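You operate a simulated robot arm through the tools that you are given. There is no shell and no other tool. Be economical: measure what you need, move in short steps, check, and stop when the job is done.

Carry out the task below with a simulated robot arm. There is one attempt and no reset: what you move stays moved.

## Task
Wipe the smear off the window with the pale blue cloth, then dust the sill.
Fine: the beige duster is for the sill; don't crack the glass, and put both back. Set down upright: beige duster. What is to be rubbed or washed off counts as gone when no trace of it is left.

It is judged by the outcome, as a careful person would: the job done as asked, and still so three seconds after it is handed in. It fails if anything else is knocked over, pushed out of place, dropped, spilled or broken. Flat cloth is picked up by pressing the open fingertips on it (5 to 10 N) and closing them slowly along it; thin cloth reads only 2 to 8 mm in the jaws.

## Robot
A 7-joint arm with a two-finger parallel gripper, fixed in place. Base frame: the origin is at the foot of the arm, x ahead of it, y to its left, z up. Units: m, rad, N and s.
With the tool pointing down near the work surface it reaches from about 0.1 to 0.68 m from the base axis. Its first joint turns from -2.897 to 2.897 rad. Payload 3.91 kg.
The tool frame sits at the grasp point between the pads (the TCP): z along the fingers, y along the line on which they close. The tips reach 0.03 m beyond it. The gripper opens to 0.11 m. The fingers are 0.02 m wide and 0.01 m thick; the gripper's body (0.048 by 0.112 m) begins 0.055 m behind the TCP.
Orientation is that of the tool frame in the base frame, as [roll, pitch, yaw] about the fixed x, y, z axes, in that order (R = Rz(yaw) Ry(pitch) Rx(roll)). With the fingers straight down and closing along the base's y, the tool's x points along the base's -x, its y along +y and its z along -z.

## Interface
- The arm moves only by the tool move_arm. Its argument "moves" is a list of rows, each a list of 3 entries, a list of its own where there are three numbers: the turn, a rotation vector about the tool's x, y, z in units of 180 degrees (1.0 is 180 degrees), then the shift along the tool's x, y, z in units of 100 mm (1.0 is 100 mm), then the opening, from 0 (shut) to 1 (fully open). In form: [[[ax, ay, az], [dx, dy, dz], fingers], ...]. A call has 1 to 10 rows; each row is the pose to reach, as a shift and turn from the pose commanded when the call began, along the tool's axes at that moment. A call with a number of a shift or a turn outside -1 to 1 is refused whole. Each row takes 0.2 s and may step no farther than 0.05 m and 0.15 rad from the row before; otherwise, or with a gripper value out of range, the whole call is refused. Where a pose cannot be reached the arm comes as near as it can. A force on the tool above 40 N (or 10 N above the force at the start of the call, whichever is more), or a blocked arm, ends the call early, and 0.2 s more pass. Each finger travels about 0.153 m/s and halts on what it meets, pressing with about 33 N; the grip force reading is that of the motor and also rises with nothing between the fingers. The clock runs only during rows and for 0.2 s after the last one: add rows that repeat a pose to give the fingers time. The reply holds the time, the measured pose of the TCP, the force on the tool along the base axes, the opening and the grip force, in the units named above and with some noise, with the torque about the TCP (base axes, N m) and any sound that the robot's microphone picked up.
- Cameras (640 x 400 px; columns grow to the right, rows downward): "scene" is fixed at [0.0479, 0.6515, 1.723]; the picture's right is [-0.44, -0.90, 0.00], its down [-0.69, 0.33, -0.64] and it looks along [0.58, -0.28, -0.77] (base axes); focal length 275 px, centre (320, 200). "wrist" rides on the gripper at [0.077, 0.007, -0.115] in the tool frame; the picture's right is [-0.09, 1.00, 0.00], its down [-0.80, -0.07, -0.59] and it looks along [-0.59, -0.05, 0.80] (tool axes); focal length 270 px, centre (320, 200).
- capture(camera): a new picture of that camera. It takes no simulated time.
- raise_lower(by): slides the trunk up (or, below 0, down) by that many m; the arm rides with it, the base frame stays. It gives what a move gives, with no picture.
- measure_at(camera, pixels): for up to 12 pixels [column, row] of the newest picture of that camera ("zoom" is the newest enlarged one), the place [x, y, z] in the base frame of the surface seen there, good to about 0.002 m. It takes no simulated time.
- inspect(camera, box): a new picture of the part [left, top, right, bottom] of that camera's present view, enlarged. It takes no simulated time.
- close_job(): hands the job in; it is judged then, once.

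Keep the steps short. Do not move on a guess: measure, check each grasp and each placing, and mend mistakes. In all there are 80 turns and 54 pictures (those below and enlarged ones count). Leave the gripper open and the arm clear of the work at the hand-in unless told otherwise, and finish with a single line.

The tools are called after ">>>" as name(argument=value, ...) on one line, values as JSON. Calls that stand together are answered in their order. move_arm: Moves the arm, as the interface text tells. Its arguments: {"type":"object","properties":{"moves":{"type":"array","items":{"type":"array"}}},"required":["moves"]} The other tools are called the same way: raise_lower (by) slides the trunk up or down; capture (camera) takes a picture; measure_at (camera, pixels) gives the place of the surface under pixels of a picture; inspect (camera, box) takes an enlarged picture of a part of a camera's view; close_job () hands the job in.

At the start:

```text
time_s: 0.0
ee_pos: [0.3872, 0.1402, 1.3867]
orientation: [3.141, -0.001, -3.141]
force: [-0.4, -0.6, 0.6]
moment: [0.04, 0.01, -0.01]
opening: 0.1097
grasp_force: 0.0
trunk travel left (down, up): [-0.575, 0.035]
```

scene: 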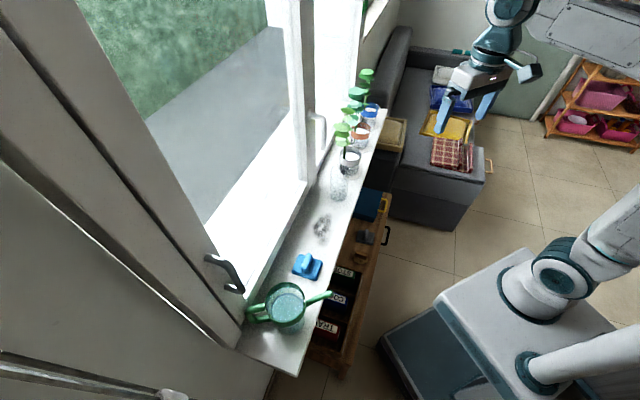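
wrist: 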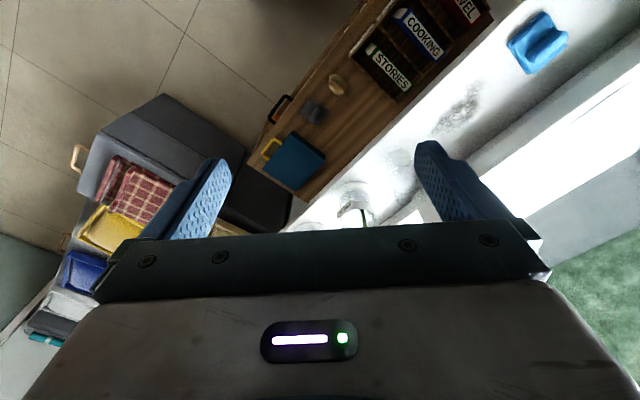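

I see a window with a sill, a watering can, a blue object with a handle, plants, and a settee with folded textiles. I'll enlarge the sill, the settee and the cabinet before doing anything.

>>> inspect(camera="scene", box=[220, 180, 400, 380])

>>> inspect(camera="scene", box=[320, 40, 500, 240])

>>> inspect(camera="scene", box=[80, 0, 400, 220])

```text
2.00 times, centred on (310, 280) of scene
```

zoom: 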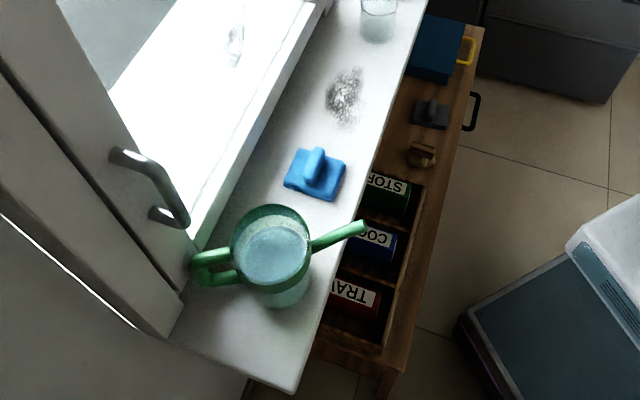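

```text
2.00 times, centred on (410, 140) of scene
```

zoom: 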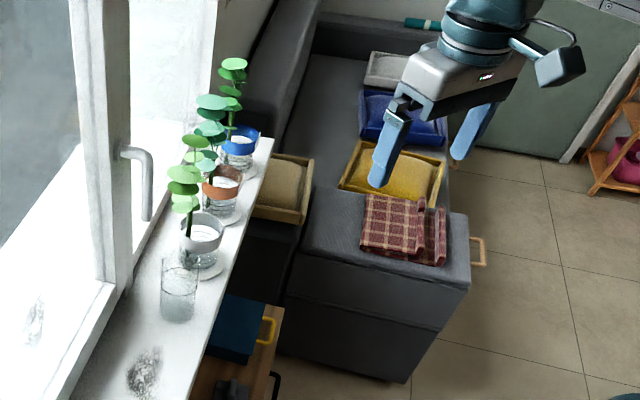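

```text
1.82 times, centred on (240, 110) of scene
```

zoom: 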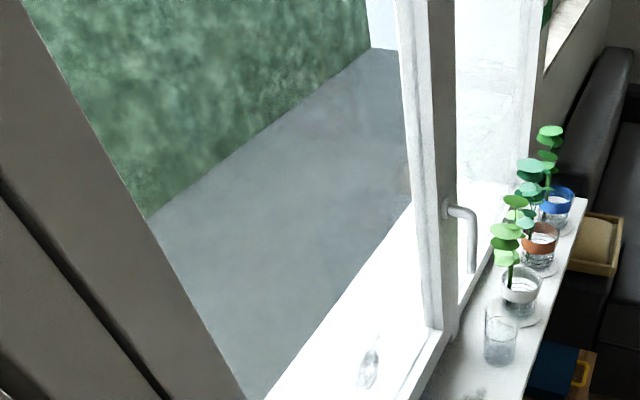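

The blue ridged item on the sill, the small brown block on the cabinet, the dust patch and the faint spot on the window all need positions. I'll measure them in the scene picture.

>>> capture(camera="scene")

>>> inspect(camera="scene", box=[280, 180, 400, 280])

>>> inspect(camera="scene", box=[230, 150, 350, 225])

>>> measure_at(camera="scene", pixels=[[308, 261], [296, 270], [322, 226], [285, 190], [295, 175], [361, 253], [366, 237], [288, 370], [380, 112], [340, 188], [285, 305], [270, 200]])

```text
48 pictures are left
```

scene: 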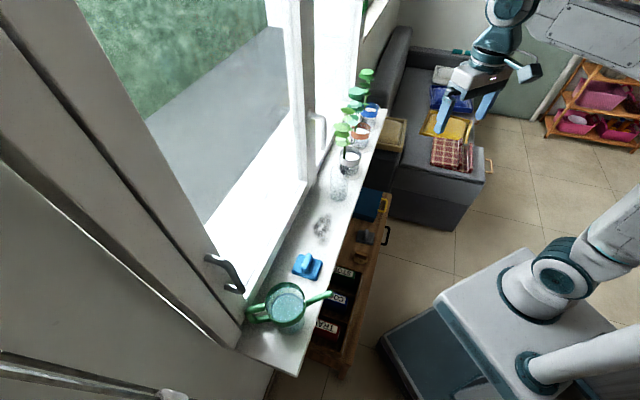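

```text
4.00 times, centred on (340, 230) of scene
```

zoom: 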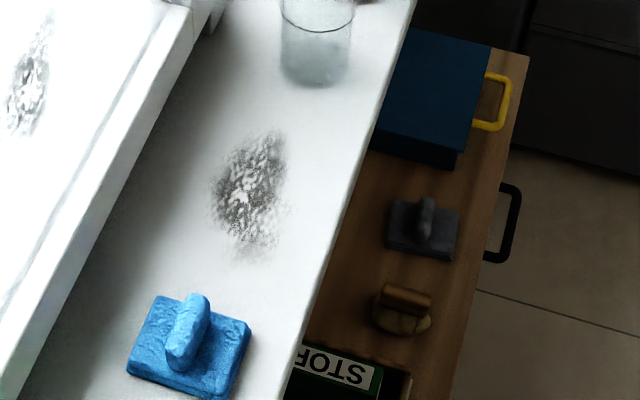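

```text
5.33 times, centred on (290, 188) of scene
```

zoom: 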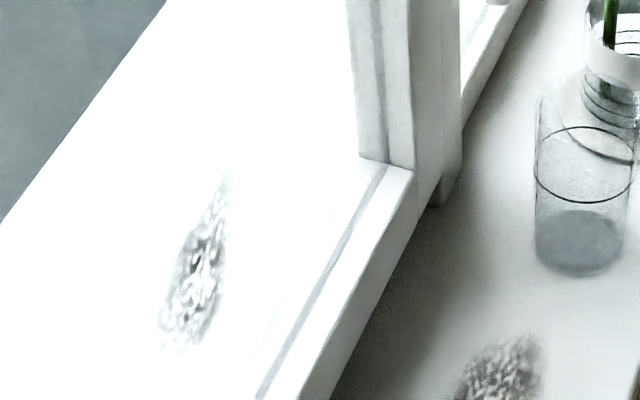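

```text
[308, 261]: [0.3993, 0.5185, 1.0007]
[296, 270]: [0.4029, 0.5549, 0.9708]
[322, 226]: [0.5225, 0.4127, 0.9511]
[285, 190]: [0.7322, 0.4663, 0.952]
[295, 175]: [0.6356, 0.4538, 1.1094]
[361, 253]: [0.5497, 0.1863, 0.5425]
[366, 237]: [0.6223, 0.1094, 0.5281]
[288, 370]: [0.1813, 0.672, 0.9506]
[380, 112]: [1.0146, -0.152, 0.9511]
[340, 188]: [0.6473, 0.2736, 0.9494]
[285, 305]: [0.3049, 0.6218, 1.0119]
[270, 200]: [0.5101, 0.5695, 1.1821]
```

The sill top reads about z=0.951 and runs at 45°. The window smear seems to be near scene (267,200). I'll measure points on the smear, the glass around it, the frame rails and the mullion in the newest zoom, then the pads in the scene picture.

>>> measure_at(camera="zoom", pixels=[[195, 270], [222, 190], [175, 345], [160, 300], [225, 260], [60, 300], [100, 150], [300, 100], [250, 390], [330, 290], [380, 240], [300, 230]])

>>> measure_at(camera="scene", pixels=[[316, 262], [305, 279], [320, 268], [304, 256], [362, 249], [357, 259], [359, 245], [370, 258], [360, 265], [372, 231], [232, 270], [240, 290]])

```text
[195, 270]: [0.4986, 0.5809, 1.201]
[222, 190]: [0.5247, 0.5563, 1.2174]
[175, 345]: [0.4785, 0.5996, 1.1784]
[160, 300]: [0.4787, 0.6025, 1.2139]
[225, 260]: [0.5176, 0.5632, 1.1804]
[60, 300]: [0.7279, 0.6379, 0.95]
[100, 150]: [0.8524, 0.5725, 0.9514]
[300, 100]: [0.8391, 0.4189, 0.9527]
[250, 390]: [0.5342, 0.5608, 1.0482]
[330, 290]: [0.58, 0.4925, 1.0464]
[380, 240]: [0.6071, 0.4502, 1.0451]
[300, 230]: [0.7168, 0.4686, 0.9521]
```

```text
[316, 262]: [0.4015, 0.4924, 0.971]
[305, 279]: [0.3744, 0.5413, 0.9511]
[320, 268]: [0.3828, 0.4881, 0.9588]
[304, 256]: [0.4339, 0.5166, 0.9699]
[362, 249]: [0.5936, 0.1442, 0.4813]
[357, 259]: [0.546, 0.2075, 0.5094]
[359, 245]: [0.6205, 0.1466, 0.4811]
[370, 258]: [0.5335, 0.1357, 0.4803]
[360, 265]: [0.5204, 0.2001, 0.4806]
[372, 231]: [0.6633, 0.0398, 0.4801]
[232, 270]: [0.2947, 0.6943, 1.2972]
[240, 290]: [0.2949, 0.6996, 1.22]
```

The glass plane is at x+y≈1.08 and the smear spans roughly z 1.17–1.23. The sill runs at 45°, so I'll turn the tool 45° to face it and start moving so the wrist camera can see the blue pad.

>>> move_arm(moves=[[[0, 0, -0.042], [0.1, 0.17, 0.1], 1], [[0, 0, -0.083], [0.2, 0.33, 0.2], 1], [[0, 0, -0.125], [0.3, 0.5, 0.3], 1], [[0, 0, -0.167], [0.4, 0.67, 0.4], 1], [[0, 0, -0.208], [0.5, 0.83, 0.5], 1], [[0, 0, -0.25], [0.6, 1.0, 0.6], 1]])

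```text
time_s: 1.4
ee_pos: [0.3261, 0.2401, 1.3276]
orientation: [-3.139, 0.0, -2.356]
force: [1.0, 0.0, 0.8]
moment: [0.01, 0.02, -0.02]
opening: 0.11
grasp_force: 0.0
trunk travel left (down, up): [-0.575, 0.035]
```

Pose is as expected: tool x now points away from the window and y runs along it. Next I slide along the sill toward the blue pad and look.

>>> move_arm(moves=[[[0, 0, 0], [-0.1, 0.33, 0.2], 1], [[0, 0, 0], [-0.2, 0.67, 0.4], 1], [[0, 0, 0], [-0.3, 1.0, 0.6], 1]])

>>> capture(camera="wrist")

```text
time_s: 2.2
ee_pos: [0.2762, 0.3342, 1.2655]
orientation: [3.141, -0.003, -2.356]
force: [-0.1, 0.6, -0.2]
moment: [0.04, -0.01, -0.01]
opening: 0.1099
grasp_force: 0.1
trunk travel left (down, up): [-0.575, 0.035]
```

```text
45 pictures are left
```

wrist: 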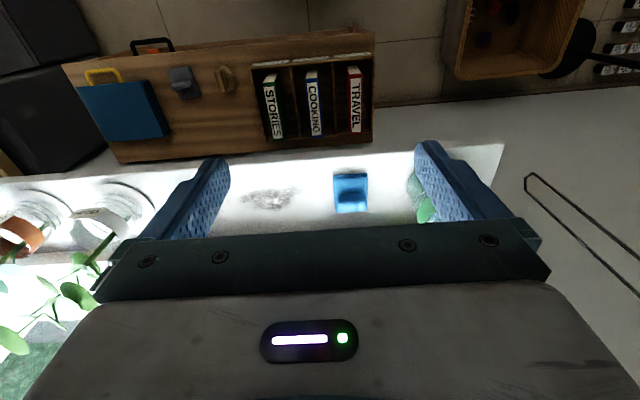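

The wrist view shows the pad at (350,192), the dust at (268,198) and the cabinet items at (186,82) and (225,80). I'll zoom on them for orientation.

>>> inspect(camera="wrist", box=[230, 140, 430, 240])

>>> measure_at(camera="zoom", pixels=[[330, 110], [436, 108], [440, 228], [344, 232], [390, 120], [360, 170], [430, 170], [390, 190], [60, 180], [120, 150], [230, 190], [150, 225]])

>>> inspect(camera="wrist", box=[130, 40, 290, 140])

```text
3.20 times, centred on (330, 190) of wrist
```

zoom: 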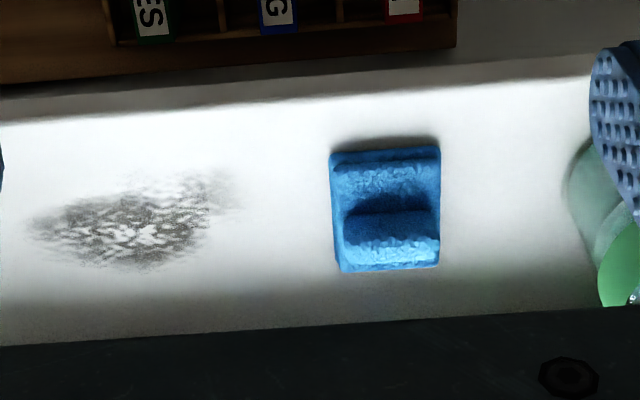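

```text
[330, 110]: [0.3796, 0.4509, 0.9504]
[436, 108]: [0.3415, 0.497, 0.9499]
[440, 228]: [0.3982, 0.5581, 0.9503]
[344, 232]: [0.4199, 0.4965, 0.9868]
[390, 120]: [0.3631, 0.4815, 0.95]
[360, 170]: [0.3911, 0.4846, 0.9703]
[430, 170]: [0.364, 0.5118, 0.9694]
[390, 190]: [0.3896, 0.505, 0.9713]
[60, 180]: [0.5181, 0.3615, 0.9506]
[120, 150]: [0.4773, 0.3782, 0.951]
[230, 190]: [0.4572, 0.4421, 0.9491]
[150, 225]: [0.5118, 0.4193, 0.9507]
```

```text
4.00 times, centred on (210, 90) of wrist
```

zoom: 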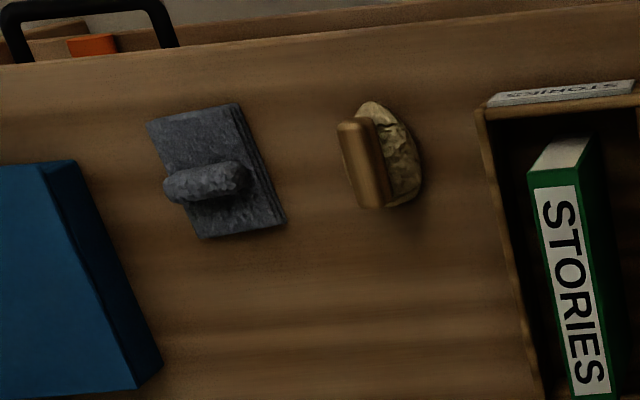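

The blue pad has a ridge handle lying along the sill direction, so the fingers must close across the sill. The beige duster, with an oval beige base and a wooden ridge, is on the cabinet next to a grey pad that isn't needed. I'll turn the tool about -85° while moving closer.

>>> move_arm(moves=[[[0, 0, -0.047], [-0.1, 0.04, 0.02], 0.8], [[0, 0, -0.094], [-0.2, 0.08, 0.04], 0.8], [[0, 0, -0.141], [-0.3, 0.12, 0.06], 0.8], [[0, 0, -0.188], [-0.4, 0.16, 0.08], 0.8], [[0, 0, -0.235], [-0.5, 0.2, 0.1], 0.8], [[0, 0, -0.282], [-0.6, 0.24, 0.12], 0.8], [[0, 0, -0.329], [-0.7, 0.28, 0.14], 0.8], [[0, 0, -0.376], [-0.8, 0.32, 0.16], 0.8], [[0, 0, -0.423], [-0.9, 0.36, 0.18], 0.8], [[0, 0, -0.47], [-1.0, 0.4, 0.2], 0.8]])

```text
time_s: 4.4
ee_pos: [0.3209, 0.4319, 1.2476]
orientation: [3.141, 0.0, -0.876]
force: [0.4, 0.1, -0.3]
moment: [-0.01, -0.02, -0.02]
opening: 0.0882
grasp_force: 0.0
trunk travel left (down, up): [-0.575, 0.035]
```

Yaw is -0.876 and I want -0.785. I finish the turn and lower to a viewing pose near the pad.

>>> move_arm(moves=[[[0, 0, -0.006], [0.18, -0.19, 0.19], 0.8], [[0, 0, -0.012], [0.37, -0.39, 0.38], 0.8], [[0, 0, -0.018], [0.55, -0.58, 0.57], 0.8], [[0, 0, -0.024], [0.73, -0.77, 0.76], 0.8], [[0, 0, -0.029], [0.916, -0.967, 0.95], 0.8]])

>>> capture(camera="wrist")

```text
time_s: 5.6
ee_pos: [0.4538, 0.4223, 1.1509]
orientation: [3.142, 0.001, -0.788]
force: [-0.2, 0.5, -0.6]
moment: [0.03, 0.01, -0.03]
opening: 0.0877
grasp_force: 0.1
trunk travel left (down, up): [-0.575, 0.035]
```

```text
42 pictures are left
```

wrist: 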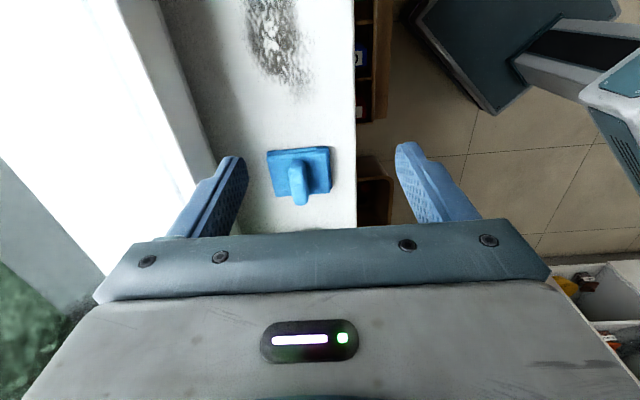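

>>> inspect(camera="wrist", box=[250, 130, 350, 220])

>>> measure_at(camera="wrist", pixels=[[270, 157], [328, 150], [274, 195], [331, 190], [294, 168], [302, 168], [297, 200], [306, 198], [298, 167], [302, 201], [283, 188], [318, 185]])

```text
4.44 times, centred on (300, 175) of wrist
```

zoom: 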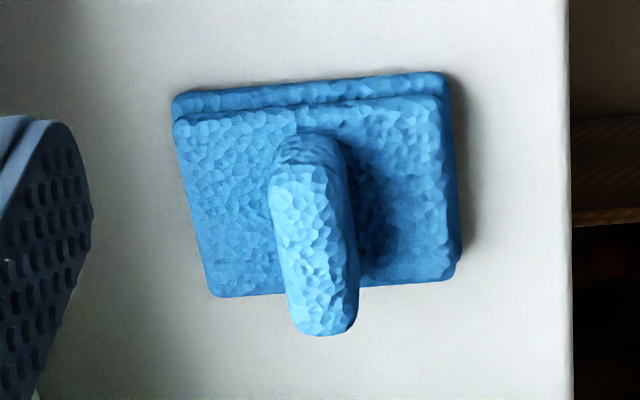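

```text
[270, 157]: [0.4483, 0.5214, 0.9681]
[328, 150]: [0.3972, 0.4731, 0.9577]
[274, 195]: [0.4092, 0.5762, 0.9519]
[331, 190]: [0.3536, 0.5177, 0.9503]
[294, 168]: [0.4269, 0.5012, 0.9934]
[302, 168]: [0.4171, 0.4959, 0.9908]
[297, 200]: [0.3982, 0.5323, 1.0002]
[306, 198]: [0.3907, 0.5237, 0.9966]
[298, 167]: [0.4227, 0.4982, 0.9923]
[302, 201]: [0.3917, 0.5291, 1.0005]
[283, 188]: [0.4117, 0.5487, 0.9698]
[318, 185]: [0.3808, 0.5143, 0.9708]
```

The pad is about 70×60 mm and aligned with the tool. Its ridge is centred at about (0.403,0.517), 12 mm thick, top at z≈1.0. I move above it with the tips still clear of the ridge.

>>> move_arm(moves=[[[0, 0, 0], [-0.3, -0.1, 0.1], 0.6], [[0, 0, 0], [-0.6, -0.2, 0.2], 0.6], [[0, 0, 0], [-0.95, -0.315, 0.3], 0.6], [[0, 0, 0], [-0.98, -0.315, 0.6], 0.6], [[0, 0, 0], [-1.0, -0.315, 0.95], 0.6]])

>>> capture(camera="wrist")

```text
time_s: 6.8
ee_pos: [0.4046, 0.5157, 1.0571]
orientation: [3.142, 0.001, -0.79]
force: [0.7, -0.4, 0.1]
moment: [0.01, 0.03, -0.02]
opening: 0.066
grasp_force: 0.1
trunk travel left (down, up): [-0.575, 0.035]
```

```text
40 pictures are left
```

wrist: 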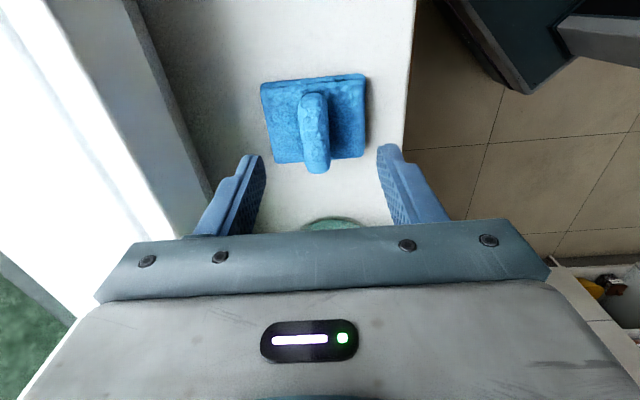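

The ridge sits centred between the fingers. I descend 51 mm, which puts the tips about 5 mm above the pad base, then close gently.

>>> move_arm(moves=[[[0, 0, 0], [0, 0, 0.25], 0.6], [[0, 0, 0], [0, 0, 0.51], 0.6], [[0, 0, 0], [0, 0, 0.51], 0.3], [[0, 0, 0], [0, 0, 0.51], 0.1], [[0, 0, 0], [0, 0, 0.51], 0.0], [[0, 0, 0], [0, 0, 0.51], 0.0]])

>>> capture(camera="wrist")

```text
time_s: 8.2
ee_pos: [0.4048, 0.5156, 1.0055]
orientation: [3.141, 0.0, -0.789]
force: [-0.4, -1.0, 0.2]
moment: [0.03, 0.01, 0.0]
opening: 0.019
grasp_force: 33.0
trunk travel left (down, up): [-0.575, 0.035]
```

```text
39 pictures are left
```

wrist: 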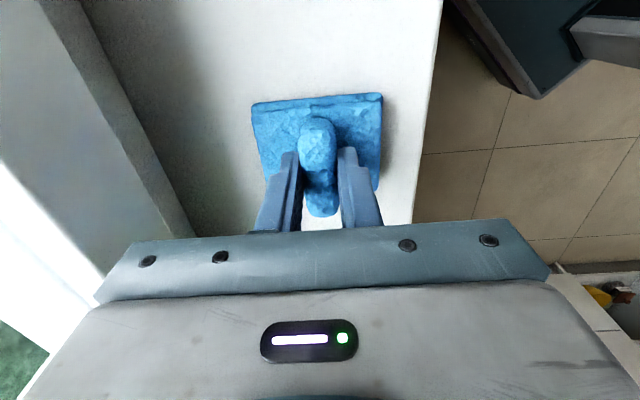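

The ridge is gripped at 19 mm. The original pose is TCP (0.4048,0.5156,1.0055), yaw -0.789. I lift straight up, then back off from the window.

>>> move_arm(moves=[[[0, 0, 0], [0, 0, -0.2], 0], [[0, 0, 0], [0, 0, -0.5], 0], [[0, 0, 0], [0, 0.3, -0.8], 0], [[0, 0, 0], [0, 0.7, -1.0], 0], [[0, 0, 0], [0, 1.0, -1.0], 0]])

>>> move_arm(moves=[[[0.046, 0, 0], [0, 0, -0.1], 0], [[0.092, 0, 0], [0, 0, -0.2], 0], [[0.138, 0, 0], [0, 0, -0.3], 0], [[0.184, 0, 0], [0, 0, -0.4], 0], [[0.23, 0, 0], [0, 0, -0.5], 0], [[0.276, 0, 0], [0, 0, -0.6], 0], [[0.322, 0, 0], [0, 0, -0.7], 0], [[0.368, 0, 0], [0, 0, -0.8], 0], [[0.414, 0, 0], [0, 0, -0.9], 0], [[0.46, 0, 0], [0, 0, -0.95], 0]])

```text
time_s: 9.4
ee_pos: [0.3328, 0.4442, 1.1064]
orientation: [-3.141, 0.0, -0.788]
force: [0.4, 1.2, -0.1]
moment: [0.04, 0.05, 0.0]
opening: 0.019
grasp_force: 33.1
trunk travel left (down, up): [-0.575, 0.035]
```

```text
time_s: 11.6
ee_pos: [0.334, 0.4444, 1.2007]
orientation: [-1.696, 0.003, -0.79]
force: [-0.3, 0.1, -0.6]
moment: [0.03, 0.03, 0.0]
opening: 0.0189
grasp_force: 32.8
trunk travel left (down, up): [-0.575, 0.035]
```

Tilt works: 0.125 rad remains to face the glass square. I finish it and take a wrist look at the smear.

>>> move_arm(moves=[[[0.02, 0, 0], [0, 0, 0], 0], [[0.04, 0, 0.001], [0, 0, 0], 0]])

>>> capture(camera="wrist")

```text
time_s: 12.2
ee_pos: [0.3335, 0.4458, 1.2004]
orientation: [-1.569, 0.004, -0.788]
force: [0.1, 0.6, -0.2]
moment: [0.0, 0.0, -0.01]
opening: 0.0189
grasp_force: 33.4
trunk travel left (down, up): [-0.575, 0.035]
```

```text
38 pictures are left
```

wrist: 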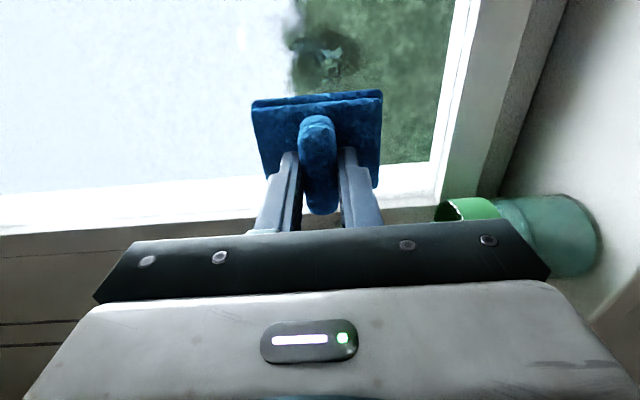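

The smear is visible at about (325,55). The bottom rail is at image right and the side stile at image bottom. I'll measure the smear limits and frame.

>>> inspect(camera="wrist", box=[260, 0, 400, 100])

>>> measure_at(camera="wrist", pixels=[[330, 55], [295, 40], [292, 70], [300, 85], [350, 45], [350, 80], [310, 10], [445, 100], [460, 120], [200, 195], [200, 215], [425, 175]])

```text
4.00 times, centred on (330, 50) of wrist
```

zoom: 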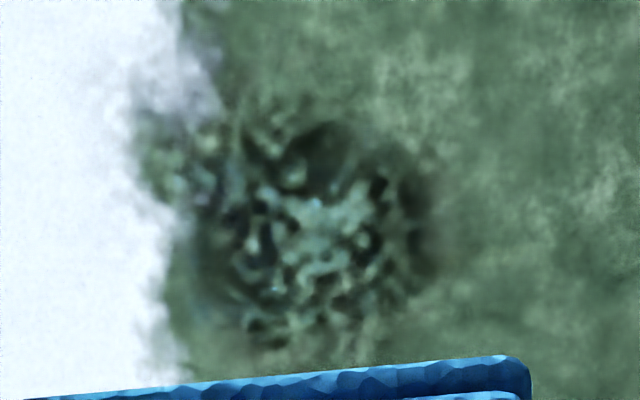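

```text
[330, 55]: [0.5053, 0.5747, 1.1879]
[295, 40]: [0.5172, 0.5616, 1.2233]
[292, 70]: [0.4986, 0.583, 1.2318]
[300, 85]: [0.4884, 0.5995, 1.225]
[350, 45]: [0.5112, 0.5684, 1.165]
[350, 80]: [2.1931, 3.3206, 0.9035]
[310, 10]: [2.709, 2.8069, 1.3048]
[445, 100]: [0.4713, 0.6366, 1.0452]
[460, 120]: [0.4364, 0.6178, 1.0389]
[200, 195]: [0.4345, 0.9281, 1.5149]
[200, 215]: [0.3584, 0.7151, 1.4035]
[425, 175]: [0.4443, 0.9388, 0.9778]
```

The smear spans about z 1.155–1.24 and t≈-0.085…-0.01 along the glass. Pad-to-glass contact should happen at TCP distance ~0.709 along the normal and I'm at 0.551, so I approach.

>>> move_arm(moves=[[[0, 0, 0], [0.1, 0, 0.3], 0], [[0, 0, 0], [0.2, 0, 0.6], 0], [[0, 0, 0], [0.3, 0, 1.0], 0]])

>>> move_arm(moves=[[[0, 0, 0], [0, 0, 0.2], 0], [[0, 0, 0], [0, 0, 0.4], 0], [[0, 0, 0], [0, 0, 0.5], 0]])

```text
time_s: 13.0
ee_pos: [0.4279, 0.4938, 1.2012]
orientation: [-1.57, 0.003, -0.788]
force: [0.1, -0.5, -0.3]
moment: [-0.02, 0.01, -0.01]
opening: 0.019
grasp_force: 33.3
trunk travel left (down, up): [-0.575, 0.035]
```

```text
time_s: 13.8
ee_pos: [0.4619, 0.53, 1.2005]
orientation: [-1.57, 0.003, -0.788]
force: [1.1, 0.1, -0.5]
moment: [-0.02, 0.02, -0.04]
opening: 0.0189
grasp_force: 33.0
trunk travel left (down, up): [-0.575, 0.035]
```

TCP is at 0.701 along the normal with no contact force. I advance in millimetre steps.

>>> move_arm(moves=[[[0, 0, 0], [0, 0, 0.03], 0], [[0, 0, 0], [0, 0, 0.06], 0], [[0, 0, 0], [0, 0, 0.06], 0]])

>>> move_arm(moves=[[[0, 0, 0], [0, 0, 0.01], 0], [[0, 0, 0], [0, 0, 0.02], 0], [[0, 0, 0], [0, 0, 0.02], 0]])

```text
time_s: 14.6
ee_pos: [0.4662, 0.534, 1.2012]
orientation: [-1.571, 0.003, -0.789]
force: [-0.5, -1.3, -0.6]
moment: [-0.01, 0.02, 0.01]
opening: 0.0187
grasp_force: 32.6
trunk travel left (down, up): [-0.575, 0.035]
```

```text
time_s: 15.4
ee_pos: [0.466, 0.5344, 1.2011]
orientation: [-1.573, 0.004, -0.789]
force: [-4.5, -6.7, -2.2]
moment: [-0.06, -0.01, 0.23]
opening: 0.0188
grasp_force: 33.1
trunk travel left (down, up): [-0.575, 0.035]
```

Contact: about 8 N on the pad, which is gentle enough. I'll sweep over the smear at this pressure.

>>> move_arm(moves=[[[0, 0, 0], [0, -0.2, 0], 0], [[0, 0, 0], [0, -0.4, 0], 0], [[0, 0, 0], [0.3, -0.4, 0], 0], [[0, 0, 0], [0.35, -0.1, 0], 0], [[0, 0, 0], [0.35, 0.2, 0], 0], [[0, 0, 0], [0.35, 0.45, 0], 0], [[0, 0, 0], [0.05, 0.45, 0], 0], [[0, 0, 0], [0, 0.2, 0], 0], [[0, 0, 0], [0, -0.1, 0], 0], [[0, 0, 0], [0, -0.4, 0], 0]])

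```text
time_s: 17.6
ee_pos: [0.4671, 0.5335, 1.2418]
orientation: [-1.568, 0.003, -0.787]
force: [-5.8, -3.6, 1.5]
moment: [-0.18, 0.19, -0.1]
opening: 0.0188
grasp_force: 32.8
out of reach, approached as far as the arm can: row 4, 5, 6, 7
trunk travel left (down, up): [-0.575, 0.035]
```

Force stayed near 7 N, but the right-hand column was partly out of reach. I do the left column now, then back off and look.

>>> move_arm(moves=[[[0, 0, 0], [-0.3, 0, 0], 0], [[0, 0, 0], [-0.35, 0.3, 0], 0], [[0, 0, 0], [-0.35, 0.6, 0], 0], [[0, 0, 0], [-0.35, 0.85, 0], 0], [[0, 0, 0], [-0.1, 0.85, 0], 0], [[0, 0, 0], [0.1, 0.85, 0], 0], [[0, 0, 0], [0.1, 0.6, 0], 0], [[0, 0, 0], [0.1, 0.3, 0], 0], [[0, 0, 0], [0.1, 0, 0], 0], [[0, 0, 0], [0, 0, -0.4], 0]])

>>> inspect(camera="scene", box=[230, 150, 350, 225])

```text
time_s: 19.8
ee_pos: [0.4387, 0.5035, 1.2418]
orientation: [-1.571, 0.003, -0.789]
force: [-0.3, -0.8, -0.2]
moment: [-0.04, 0.01, -0.02]
opening: 0.019
grasp_force: 32.7
out of reach, approached as far as the arm can: row 5, 6, 7
trunk travel left (down, up): [-0.575, 0.035]
```

```text
5.33 times, centred on (290, 188) of scene
```

zoom: 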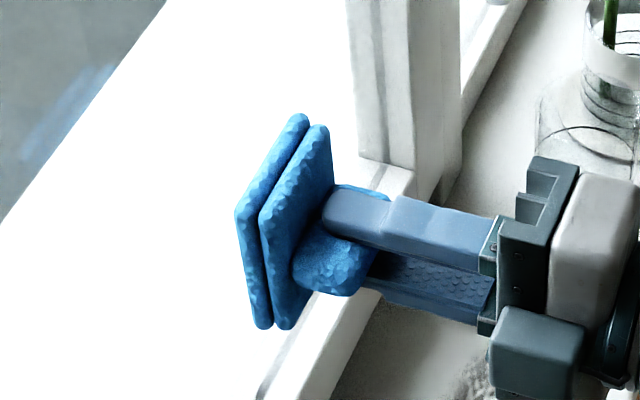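

No smear is visible in the scene view, but the pad hides part of it. I'll back off 0.1 m further and check with the wrist camera.

>>> move_arm(moves=[[[0, 0, 0], [0, 0, -0.4], 0], [[0, 0, 0], [-0.3, 0, -0.7], 0], [[0, 0, 0], [-0.7, 0, -1.0], 0]])

>>> capture(camera="wrist")

>>> inspect(camera="scene", box=[230, 150, 350, 225])

```text
time_s: 20.6
ee_pos: [0.3171, 0.4857, 1.2422]
orientation: [-1.571, 0.004, -0.789]
force: [0.4, -0.7, -0.2]
moment: [0.0, 0.01, 0.0]
opening: 0.0189
grasp_force: 33.0
trunk travel left (down, up): [-0.575, 0.035]
```

```text
35 pictures are left
```

wrist: 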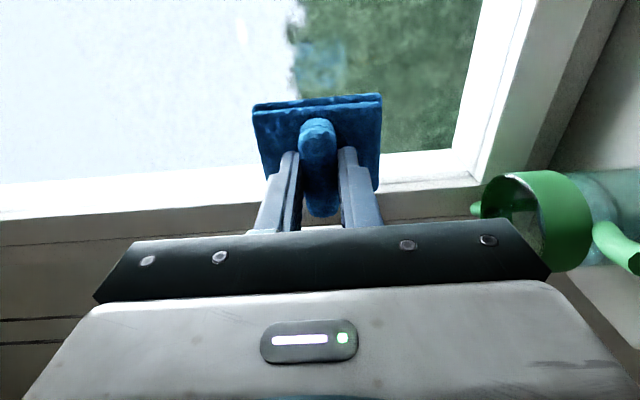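

```text
5.33 times, centred on (290, 188) of scene
```

zoom: 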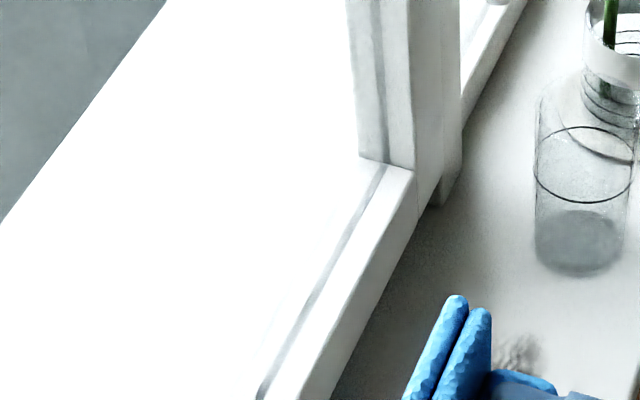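

The scene view now shows clean glass. I zoom the wrist view to check for residue, and probe pixels there: a clean pane gives a faraway point.

>>> inspect(camera="wrist", box=[240, 0, 400, 100])

>>> measure_at(camera="wrist", pixels=[[300, 30], [315, 30], [345, 40], [315, 60], [345, 60], [370, 45], [375, 65], [300, 75], [350, 80], [330, 20], [380, 25], [300, 50]])

```text
4.00 times, centred on (320, 50) of wrist
```

zoom: 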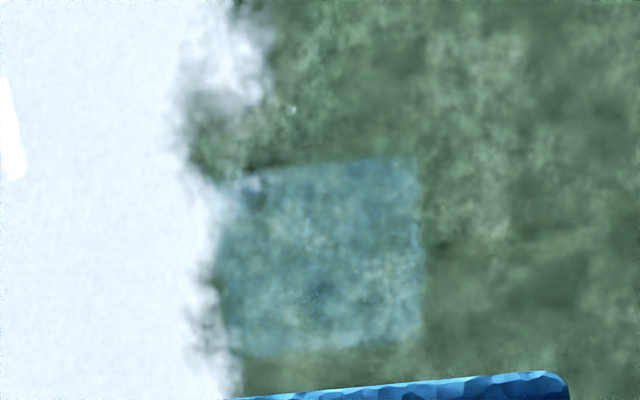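

```text
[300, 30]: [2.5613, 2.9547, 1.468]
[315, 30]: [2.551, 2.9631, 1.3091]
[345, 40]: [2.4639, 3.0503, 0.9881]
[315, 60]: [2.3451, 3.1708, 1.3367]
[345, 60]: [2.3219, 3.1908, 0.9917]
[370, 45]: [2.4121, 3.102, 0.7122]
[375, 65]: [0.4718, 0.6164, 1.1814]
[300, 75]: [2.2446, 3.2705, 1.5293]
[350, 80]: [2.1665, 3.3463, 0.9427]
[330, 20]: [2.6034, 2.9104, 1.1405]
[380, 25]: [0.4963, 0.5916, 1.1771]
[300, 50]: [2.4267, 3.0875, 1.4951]
```

Most probes pass through, but two, (375,65) and (380,25), still returned the glass. I'll probe that region more finely to see whether there is faint residue.

>>> measure_at(camera="wrist", pixels=[[375, 60], [375, 70], [385, 65], [365, 65], [385, 25], [380, 35], [380, 15], [390, 45], [375, 50], [400, 30], [400, 60], [390, 80]])

>>> inspect(camera="wrist", box=[350, 10, 430, 90])

```text
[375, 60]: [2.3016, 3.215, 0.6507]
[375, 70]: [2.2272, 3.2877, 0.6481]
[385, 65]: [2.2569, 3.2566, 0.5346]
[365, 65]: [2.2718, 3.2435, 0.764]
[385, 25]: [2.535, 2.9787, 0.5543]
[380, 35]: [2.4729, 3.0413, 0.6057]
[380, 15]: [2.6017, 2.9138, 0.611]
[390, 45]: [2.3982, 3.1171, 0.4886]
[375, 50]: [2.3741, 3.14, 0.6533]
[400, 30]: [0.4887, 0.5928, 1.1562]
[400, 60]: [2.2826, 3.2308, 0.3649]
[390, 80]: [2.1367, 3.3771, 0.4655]
```

```text
5.00 times, centred on (390, 50) of wrist
```

zoom: 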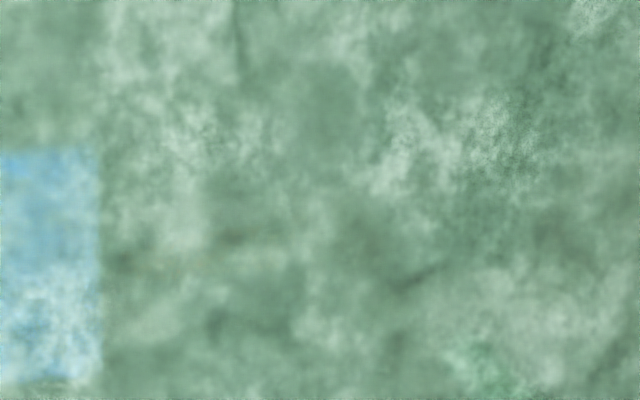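

Isolated hits suggest possible faint specks in the low region that the arm couldn't fully reach. I'll lower the trunk 0.1 m to gain reach there and wipe again. The pad will be at z 1.14, clear of the can.

>>> raise_lower(by=-0.1)

```text
time_s: 21.9
ee_pos: [0.3186, 0.4869, 1.1425]
orientation: [-1.57, 0.004, -0.788]
force: [-0.4, 0.0, -1.3]
moment: [0.02, -0.02, 0.01]
opening: 0.0191
grasp_force: 33.4
trunk travel left (down, up): [-0.475, 0.135]
```

Now at z 1.1425. I go back up and toward the glass.

>>> move_arm(moves=[[[0, 0, 0], [0.2, -0.2, 0.25], 0], [[0, 0, 0], [0.4, -0.4, 0.5], 0], [[0, 0, 0], [0.6, -0.5, 0.75], 0], [[0, 0, 0], [0.8, -0.5, 1.0], 0]])

>>> move_arm(moves=[[[0, 0, 0], [0, 0, 0.15], 0], [[0, 0, 0], [0, 0, 0.3], 0], [[0, 0, 0], [0, 0, 0.36], 0], [[0, 0, 0], [0, 0, 0.36], 0]])

```text
time_s: 22.9
ee_pos: [0.4484, 0.4972, 1.1911]
orientation: [-1.569, 0.002, -0.789]
force: [0.0, 0.7, -0.3]
moment: [-0.04, 0.01, 0.02]
opening: 0.0191
grasp_force: 32.9
trunk travel left (down, up): [-0.475, 0.135]
```

```text
time_s: 23.9
ee_pos: [0.4727, 0.5238, 1.1911]
orientation: [-1.572, 0.004, -0.789]
force: [-0.1, 0.3, -1.0]
moment: [-0.05, 0.03, 0.0]
opening: 0.0188
grasp_force: 33.1
trunk travel left (down, up): [-0.475, 0.135]
```

TCP at 0.7046, contact expected at ~0.7075. I press to the same depth as before.

>>> move_arm(moves=[[[0, 0, 0], [0, 0, 0.025], 0], [[0, 0, 0], [0, 0, 0.045], 0], [[0, 0, 0], [0, 0, 0.045], 0]])

```text
time_s: 24.7
ee_pos: [0.4746, 0.526, 1.1912]
orientation: [-1.574, 0.004, -0.788]
force: [-7.9, -8.7, -4.5]
moment: [-0.06, 0.16, -0.39]
opening: 0.0187
grasp_force: 32.8
trunk travel left (down, up): [-0.475, 0.135]
```

About 12 N. I ease back 0.5 mm and sweep the full area in vertical strokes, starting with the right-hand columns.

>>> move_arm(moves=[[[0, 0, 0], [0.15, 0, -0.005], 0], [[0, 0, 0], [0.35, 0, -0.005], 0], [[0, 0, 0], [0.35, -0.4, -0.005], 0], [[0, 0, 0], [0.35, -0.1, -0.005], 0], [[0, 0, 0], [0.35, 0.2, -0.005], 0], [[0, 0, 0], [0.35, 0.45, -0.005], 0], [[0, 0, 0], [0.1, 0.45, -0.005], 0], [[0, 0, 0], [0.1, 0.1, -0.005], 0], [[0, 0, 0], [0.1, -0.25, -0.005], 0], [[0, 0, 0], [0.1, -0.5, -0.005], 0]])

>>> move_arm(moves=[[[0, 0, 0], [-0.25, 0, 0], 0], [[0, 0, 0], [-0.25, 0.4, 0], 0], [[0, 0, 0], [-0.25, 0.75, 0], 0], [[0, 0, 0], [-0.25, 0.98, 0], 0], [[0, 0, 0], [-0.55, 0.98, 0], 0], [[0, 0, 0], [-0.55, 0.6, 0], 0], [[0, 0, 0], [-0.55, 0.2, 0], 0], [[0, 0, 0], [-0.55, 0, 0], 0], [[0, 0, 0], [-0.55, 0, -0.3], 0]])

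```text
time_s: 26.9
ee_pos: [0.4801, 0.5185, 1.2427]
orientation: [-1.569, 0.004, -0.787]
force: [-5.3, -5.1, -0.8]
moment: [-0.08, 0.08, -0.18]
opening: 0.0188
grasp_force: 33.1
trunk travel left (down, up): [-0.475, 0.135]
```

```text
time_s: 28.9
ee_pos: [0.4218, 0.5369, 1.2426]
orientation: [-1.568, 0.004, -0.788]
force: [-0.6, 0.6, -0.6]
moment: [0.01, -0.02, -0.02]
opening: 0.0187
grasp_force: 33.3
trunk travel left (down, up): [-0.475, 0.135]
```

The whole sweep was in reach and there was no sound. I back off and check again.

>>> move_arm(moves=[[[0, 0, 0], [0, 0, -0.4], 0], [[0, 0, 0], [-0.15, 0, -0.7], 0], [[0, 0, 0], [-0.3, 0, -1.0], 0]])

>>> inspect(camera="wrist", box=[240, 0, 440, 100])

>>> inspect(camera="scene", box=[230, 160, 310, 220])

>>> measure_at(camera="zoom", pixels=[[280, 330], [300, 280], [260, 380], [320, 240], [330, 200], [240, 300], [350, 320], [290, 230], [310, 360], [270, 260], [340, 270], [300, 310]])

```text
time_s: 29.7
ee_pos: [0.33, 0.4869, 1.2393]
orientation: [-1.572, 0.001, -0.789]
force: [-0.3, -0.6, -0.8]
moment: [0.01, 0.0, -0.01]
opening: 0.0191
grasp_force: 33.1
trunk travel left (down, up): [-0.475, 0.135]
```

```text
3.20 times, centred on (340, 50) of wrist
```

zoom: 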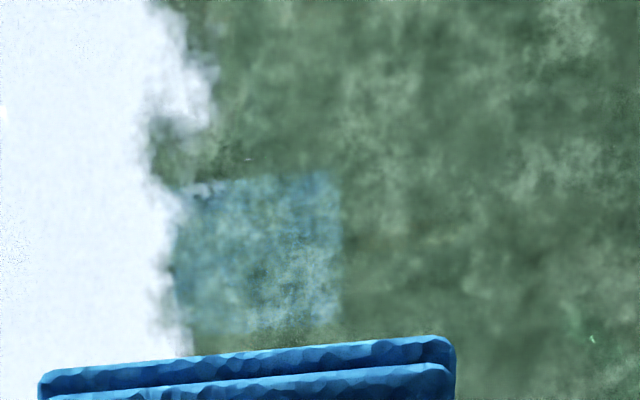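

```text
6.67 times, centred on (270, 190) of scene
```

zoom: 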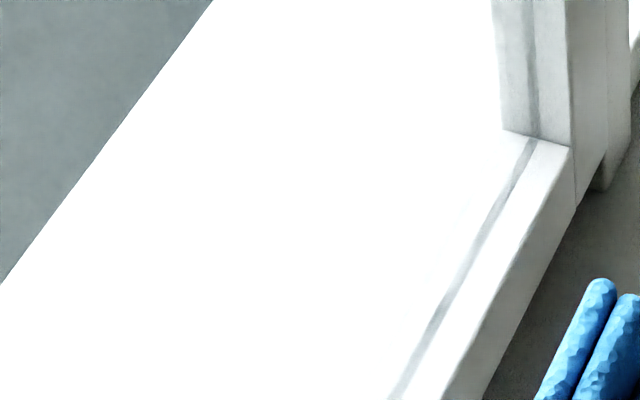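

```text
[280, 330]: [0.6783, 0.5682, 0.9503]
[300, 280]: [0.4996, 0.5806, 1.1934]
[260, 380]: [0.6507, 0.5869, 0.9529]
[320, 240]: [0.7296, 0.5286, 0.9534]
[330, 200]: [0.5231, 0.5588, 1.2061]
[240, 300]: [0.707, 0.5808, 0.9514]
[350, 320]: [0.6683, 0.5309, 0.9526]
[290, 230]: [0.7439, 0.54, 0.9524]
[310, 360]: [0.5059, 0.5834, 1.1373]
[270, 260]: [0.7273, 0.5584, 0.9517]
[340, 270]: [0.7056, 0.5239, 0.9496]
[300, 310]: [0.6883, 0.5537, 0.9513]
```

A few probes still hit the pane, one of them outside the smear (z 1.137). To see whether that's just noise from the pane, I probe an area of glass that never had a smear.

>>> measure_at(camera="zoom", pixels=[[180, 120], [200, 100], [230, 120], [210, 60], [250, 60], [270, 90], [190, 180], [160, 160], [380, 60], [400, 90], [420, 40], [440, 100]])

>>> measure_at(camera="zoom", pixels=[[120, 180], [100, 220], [80, 260], [60, 300], [100, 340], [140, 380], [450, 60], [460, 40], [300, 40], [330, 30], [130, 220], [110, 300]])

```text
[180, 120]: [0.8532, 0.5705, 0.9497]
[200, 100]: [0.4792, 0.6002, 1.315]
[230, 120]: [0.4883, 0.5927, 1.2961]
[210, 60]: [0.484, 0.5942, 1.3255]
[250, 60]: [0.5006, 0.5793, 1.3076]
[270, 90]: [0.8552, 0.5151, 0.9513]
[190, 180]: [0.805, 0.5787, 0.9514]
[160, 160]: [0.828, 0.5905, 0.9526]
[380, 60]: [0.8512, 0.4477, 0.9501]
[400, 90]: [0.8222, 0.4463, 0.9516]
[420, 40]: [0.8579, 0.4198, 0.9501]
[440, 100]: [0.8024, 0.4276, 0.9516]
```

```text
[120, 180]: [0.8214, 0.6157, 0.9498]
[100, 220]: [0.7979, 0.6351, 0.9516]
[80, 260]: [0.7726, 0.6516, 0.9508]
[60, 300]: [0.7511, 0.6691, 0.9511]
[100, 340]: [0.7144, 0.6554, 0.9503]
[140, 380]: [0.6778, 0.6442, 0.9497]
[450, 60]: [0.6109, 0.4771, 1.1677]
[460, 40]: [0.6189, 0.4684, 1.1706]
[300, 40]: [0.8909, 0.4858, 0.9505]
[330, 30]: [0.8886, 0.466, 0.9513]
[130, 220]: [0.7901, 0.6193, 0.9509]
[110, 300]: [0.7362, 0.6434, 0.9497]
```

Several hits cluster around z≈1.30–1.33 and lie on the front face. A smear there would be invisible against the white background, so I'll probe that area densely.

>>> measure_at(camera="zoom", pixels=[[200, 95], [205, 80], [220, 80], [240, 80], [240, 100], [215, 110], [255, 75], [230, 60], [230, 40], [250, 40], [270, 50], [190, 90]])

>>> measure_at(camera="zoom", pixels=[[240, 140], [250, 120], [260, 150], [220, 150], [270, 180], [250, 180], [240, 220], [280, 200], [300, 150], [320, 120], [210, 130], [260, 110]])

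>>> capture(camera="wrist")

```text
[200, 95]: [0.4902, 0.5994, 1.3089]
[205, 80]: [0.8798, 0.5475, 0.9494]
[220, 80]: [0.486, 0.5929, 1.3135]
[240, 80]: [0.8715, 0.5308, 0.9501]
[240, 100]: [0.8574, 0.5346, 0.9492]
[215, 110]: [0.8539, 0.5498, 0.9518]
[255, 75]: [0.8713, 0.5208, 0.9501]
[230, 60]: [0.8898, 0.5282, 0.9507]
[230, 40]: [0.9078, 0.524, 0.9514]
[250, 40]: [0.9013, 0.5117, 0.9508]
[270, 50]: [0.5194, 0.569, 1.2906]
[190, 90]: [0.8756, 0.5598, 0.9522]
```

```text
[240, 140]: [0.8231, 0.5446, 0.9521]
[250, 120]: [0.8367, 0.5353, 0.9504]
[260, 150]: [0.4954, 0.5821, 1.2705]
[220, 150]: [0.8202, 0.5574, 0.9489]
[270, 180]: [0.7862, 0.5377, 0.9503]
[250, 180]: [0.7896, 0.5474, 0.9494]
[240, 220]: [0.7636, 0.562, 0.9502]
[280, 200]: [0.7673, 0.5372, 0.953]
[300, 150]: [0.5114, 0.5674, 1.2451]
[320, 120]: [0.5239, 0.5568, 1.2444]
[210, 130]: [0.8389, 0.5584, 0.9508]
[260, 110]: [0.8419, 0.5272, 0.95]
```

```text
29 pictures are left
```

wrist: 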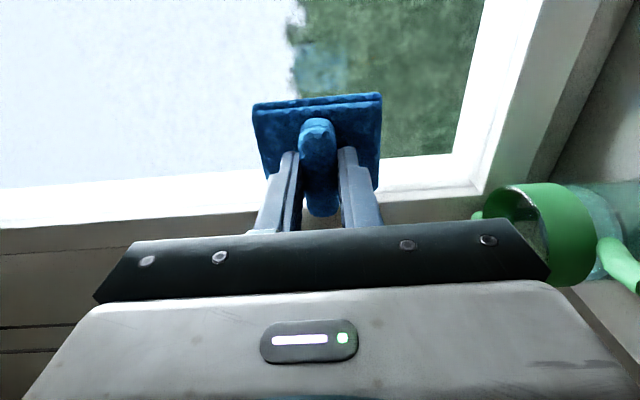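

Hits and misses interleave randomly, both front and back face. To compare, I probe this new wrist view over a wide area of the pane, including far from the smear.

>>> measure_at(camera="wrist", pixels=[[40, 30], [60, 80], [90, 120], [120, 50], [150, 90], [100, 20], [180, 30], [170, 130], [30, 130], [130, 150], [20, 100], [70, 50]])

>>> measure_at(camera="wrist", pixels=[[200, 40], [220, 60], [240, 30], [230, 80], [260, 50], [270, 80], [280, 30], [290, 60], [310, 80], [250, 15], [210, 90], [270, 15]])

>>> measure_at(camera="wrist", pixels=[[320, 20], [320, 50], [320, 80], [340, 30], [340, 60], [360, 40], [360, 75], [380, 40], [380, 70], [420, 40], [420, 80], [430, 120]])

```text
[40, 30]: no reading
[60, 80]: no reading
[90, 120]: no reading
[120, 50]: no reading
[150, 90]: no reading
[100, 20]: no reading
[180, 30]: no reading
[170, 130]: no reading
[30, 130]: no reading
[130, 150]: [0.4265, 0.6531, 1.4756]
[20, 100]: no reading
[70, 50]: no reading
```

```text
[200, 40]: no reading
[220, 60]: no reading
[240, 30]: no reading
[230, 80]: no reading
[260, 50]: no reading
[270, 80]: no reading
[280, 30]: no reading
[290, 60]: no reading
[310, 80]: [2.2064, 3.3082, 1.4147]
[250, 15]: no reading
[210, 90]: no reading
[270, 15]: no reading
```

```text
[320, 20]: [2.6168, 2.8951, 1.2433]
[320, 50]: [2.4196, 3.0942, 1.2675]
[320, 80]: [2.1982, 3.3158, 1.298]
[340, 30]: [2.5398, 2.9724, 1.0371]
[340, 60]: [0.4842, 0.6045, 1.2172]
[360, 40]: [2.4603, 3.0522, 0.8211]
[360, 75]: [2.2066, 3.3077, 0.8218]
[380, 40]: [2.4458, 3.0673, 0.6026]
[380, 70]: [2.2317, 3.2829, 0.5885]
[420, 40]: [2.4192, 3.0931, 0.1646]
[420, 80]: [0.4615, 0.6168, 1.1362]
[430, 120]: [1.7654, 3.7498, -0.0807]
```

Hits are rare and also occur on never-smeared glass, so it's just noise and the pane is clean. I now turn the tool back down and return the pad above its place.

>>> move_arm(moves=[[[-0.046, 0, 0], [0.03, 0, 0.05], 0], [[-0.092, 0, 0], [0.06, 0, 0.1], 0], [[-0.138, 0, 0], [0.09, 0, 0.15], 0], [[-0.184, 0, 0], [0.12, 0, 0.2], 0], [[-0.23, 0, 0], [0.15, 0, 0.25], 0], [[-0.276, 0, 0], [0.18, 0, 0.3], 0], [[-0.322, 0, 0], [0.21, 0, 0.35], 0], [[-0.368, 0, 0], [0.24, 0, 0.4], 0], [[-0.414, 0, 0], [0.27, 0, 0.45], 0], [[-0.46, 0, 0], [0.31, 0, 0.5], 0]])

>>> move_arm(moves=[[[-0.02, 0, 0], [0, 0, 0], 0], [[-0.04, 0, 0], [0, 0, 0], 0], [[-0.04, 0, 0], [0, 0, 0], 0]])

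```text
time_s: 31.9
ee_pos: [0.3884, 0.5027, 1.24]
orientation: [-3.019, 0.002, -0.787]
force: [-0.4, 0.6, 0.6]
moment: [0.0, 0.02, -0.03]
opening: 0.019
grasp_force: 33.6
trunk travel left (down, up): [-0.475, 0.135]
```

```text
time_s: 32.7
ee_pos: [0.387, 0.5012, 1.2399]
orientation: [-3.14, 0.003, -0.788]
force: [0.1, -0.2, 0.2]
moment: [0.01, -0.03, 0.01]
opening: 0.0187
grasp_force: 32.7
trunk travel left (down, up): [-0.475, 0.135]
```

Tool down again. I move over the original spot and lower to 35 mm above.

>>> move_arm(moves=[[[0, 0, 0], [0.025, -0.228, 0.2], 0], [[0, 0, 0], [0.025, -0.228, 0.6], 0], [[0, 0, 0], [0.025, -0.228, 1.0], 0]])

>>> move_arm(moves=[[[0, 0, 0], [0, 0, 0.4], 0], [[0, 0, 0], [0, 0, 0.8], 0], [[0, 0, 0], [0, 0, 1.0], 0]])

```text
time_s: 33.5
ee_pos: [0.4047, 0.5145, 1.142]
orientation: [-3.141, 0.004, -0.788]
force: [0.1, -0.8, -0.1]
moment: [-0.01, -0.04, 0.03]
opening: 0.0188
grasp_force: 33.2
out of reach, approached as far as the arm can: row 1
trunk travel left (down, up): [-0.475, 0.135]
```

```text
time_s: 34.3
ee_pos: [0.4048, 0.5155, 1.039]
orientation: [-3.142, 0.002, -0.789]
force: [0.3, 0.0, -0.6]
moment: [0.0, -0.02, 0.0]
opening: 0.019
grasp_force: 32.7
trunk travel left (down, up): [-0.475, 0.135]
```

Directly above the original spot, 33 mm to go. I lower until light contact.

>>> move_arm(moves=[[[0, 0, 0], [0, 0, 0.2], 0], [[0, 0, 0], [0, 0, 0.31], 0], [[0, 0, 0], [0, 0, 0.335], 0], [[0, 0, 0], [0, 0, 0.335], 0]])

```text
time_s: 35.3
ee_pos: [0.4043, 0.5168, 1.0073]
orientation: [3.14, 0.004, -0.79]
force: [0.9, 0.7, -0.7]
moment: [0.0, -0.03, 0.03]
opening: 0.0189
grasp_force: 32.4
trunk travel left (down, up): [-0.475, 0.135]
```

No contact yet at z 1.0073. I lower 2 mm more, then open, then rise.

>>> move_arm(moves=[[[0, 0, 0], [0, 0, 0.02], 0], [[0, 0, 0], [0, 0, 0.02], 0]])

>>> move_arm(moves=[[[0, 0, 0], [0, 0, 0], 0.3], [[0, 0, 0], [0, 0, 0], 0.55], [[0, 0, 0], [0, 0, 0], 0.55], [[0, 0, 0], [0, 0, -0.3], 0.55], [[0, 0, 0], [0, 0, -0.7], 0.55], [[0, 0, 0], [0, 0, -1.0], 0.55]])

>>> capture(camera="wrist")

```text
time_s: 35.9
ee_pos: [0.4042, 0.5174, 1.0069]
orientation: [-3.141, 0.003, -0.788]
force: [-0.9, 1.5, 6.7]
moment: [-0.05, 0.02, -0.01]
opening: 0.0188
grasp_force: 33.6
trunk travel left (down, up): [-0.475, 0.135]
```

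```text
time_s: 37.3
ee_pos: [0.4026, 0.5173, 1.1065]
orientation: [-3.141, 0.003, -0.787]
force: [0.5, 0.8, -0.2]
moment: [-0.03, 0.0, 0.0]
opening: 0.0604
grasp_force: 0.0
trunk travel left (down, up): [-0.475, 0.135]
```

```text
28 pictures are left
```

wrist: 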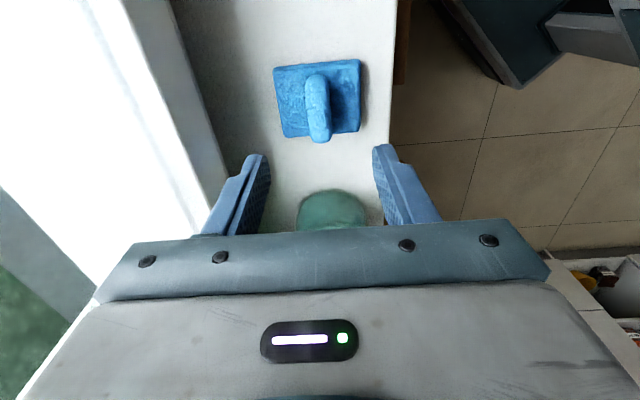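

The cloth pad is back in place. Now for the duster: I move away from the window and turn the tool back.

>>> move_arm(moves=[[[0, 0, 0.046], [0, 0.2, -0.1], 0.6], [[0, 0, 0.092], [0.1, 0.4, -0.2], 0.6], [[0, 0, 0.138], [0.2, 0.6, -0.3], 0.6], [[0, 0, 0.184], [0.3, 0.8, -0.4], 0.6], [[0, 0, 0.23], [0.4, 1.0, -0.4], 0.6], [[0, 0, 0.276], [0.5, 1.0, -0.4], 0.6], [[0, 0, 0.322], [0.6, 1.0, -0.4], 0.6], [[0, 0, 0.368], [0.7, 1.0, -0.4], 0.6], [[0, 0, 0.414], [0.8, 1.0, -0.4], 0.6], [[0, 0, 0.46], [0.9, 1.0, -0.4], 0.6]])

```text
time_s: 39.5
ee_pos: [0.3973, 0.3816, 1.1459]
orientation: [3.139, 0.0, -2.236]
force: [-0.1, 0.6, 0.3]
moment: [-0.03, -0.06, 0.02]
opening: 0.0657
grasp_force: 0.0
trunk travel left (down, up): [-0.475, 0.135]
```

I continue toward the cabinet side and finish the turn.

>>> move_arm(moves=[[[0, 0, 0.01], [0.25, -0.25, 0], 0.6], [[0, 0, 0.02], [0.5, -0.5, 0], 0.6], [[0, 0, 0.03], [0.75, -0.75, 0], 0.6], [[0, 0, 0.038], [0.915, -0.896, 0], 0.6]])

>>> move_arm(moves=[[[0, 0, 0], [0.25, -0.35, 0], 0.6], [[0, 0, 0], [0.5, -0.7, 0], 0.6], [[0, 0, 0], [0.8, -1.0, 0], 0.6]])

```text
time_s: 40.5
ee_pos: [0.4122, 0.2551, 1.145]
orientation: [3.138, 0.002, -2.353]
force: [0.7, -0.6, 0.2]
moment: [0.03, 0.0, -0.01]
opening: 0.066
grasp_force: 0.0
trunk travel left (down, up): [-0.475, 0.135]
```

```text
time_s: 41.3
ee_pos: [0.4256, 0.1274, 1.1452]
orientation: [3.137, 0.0, -2.354]
force: [-0.7, 0.0, 0.7]
moment: [-0.01, 0.01, -0.01]
opening: 0.0658
grasp_force: 0.1
trunk travel left (down, up): [-0.475, 0.135]
```

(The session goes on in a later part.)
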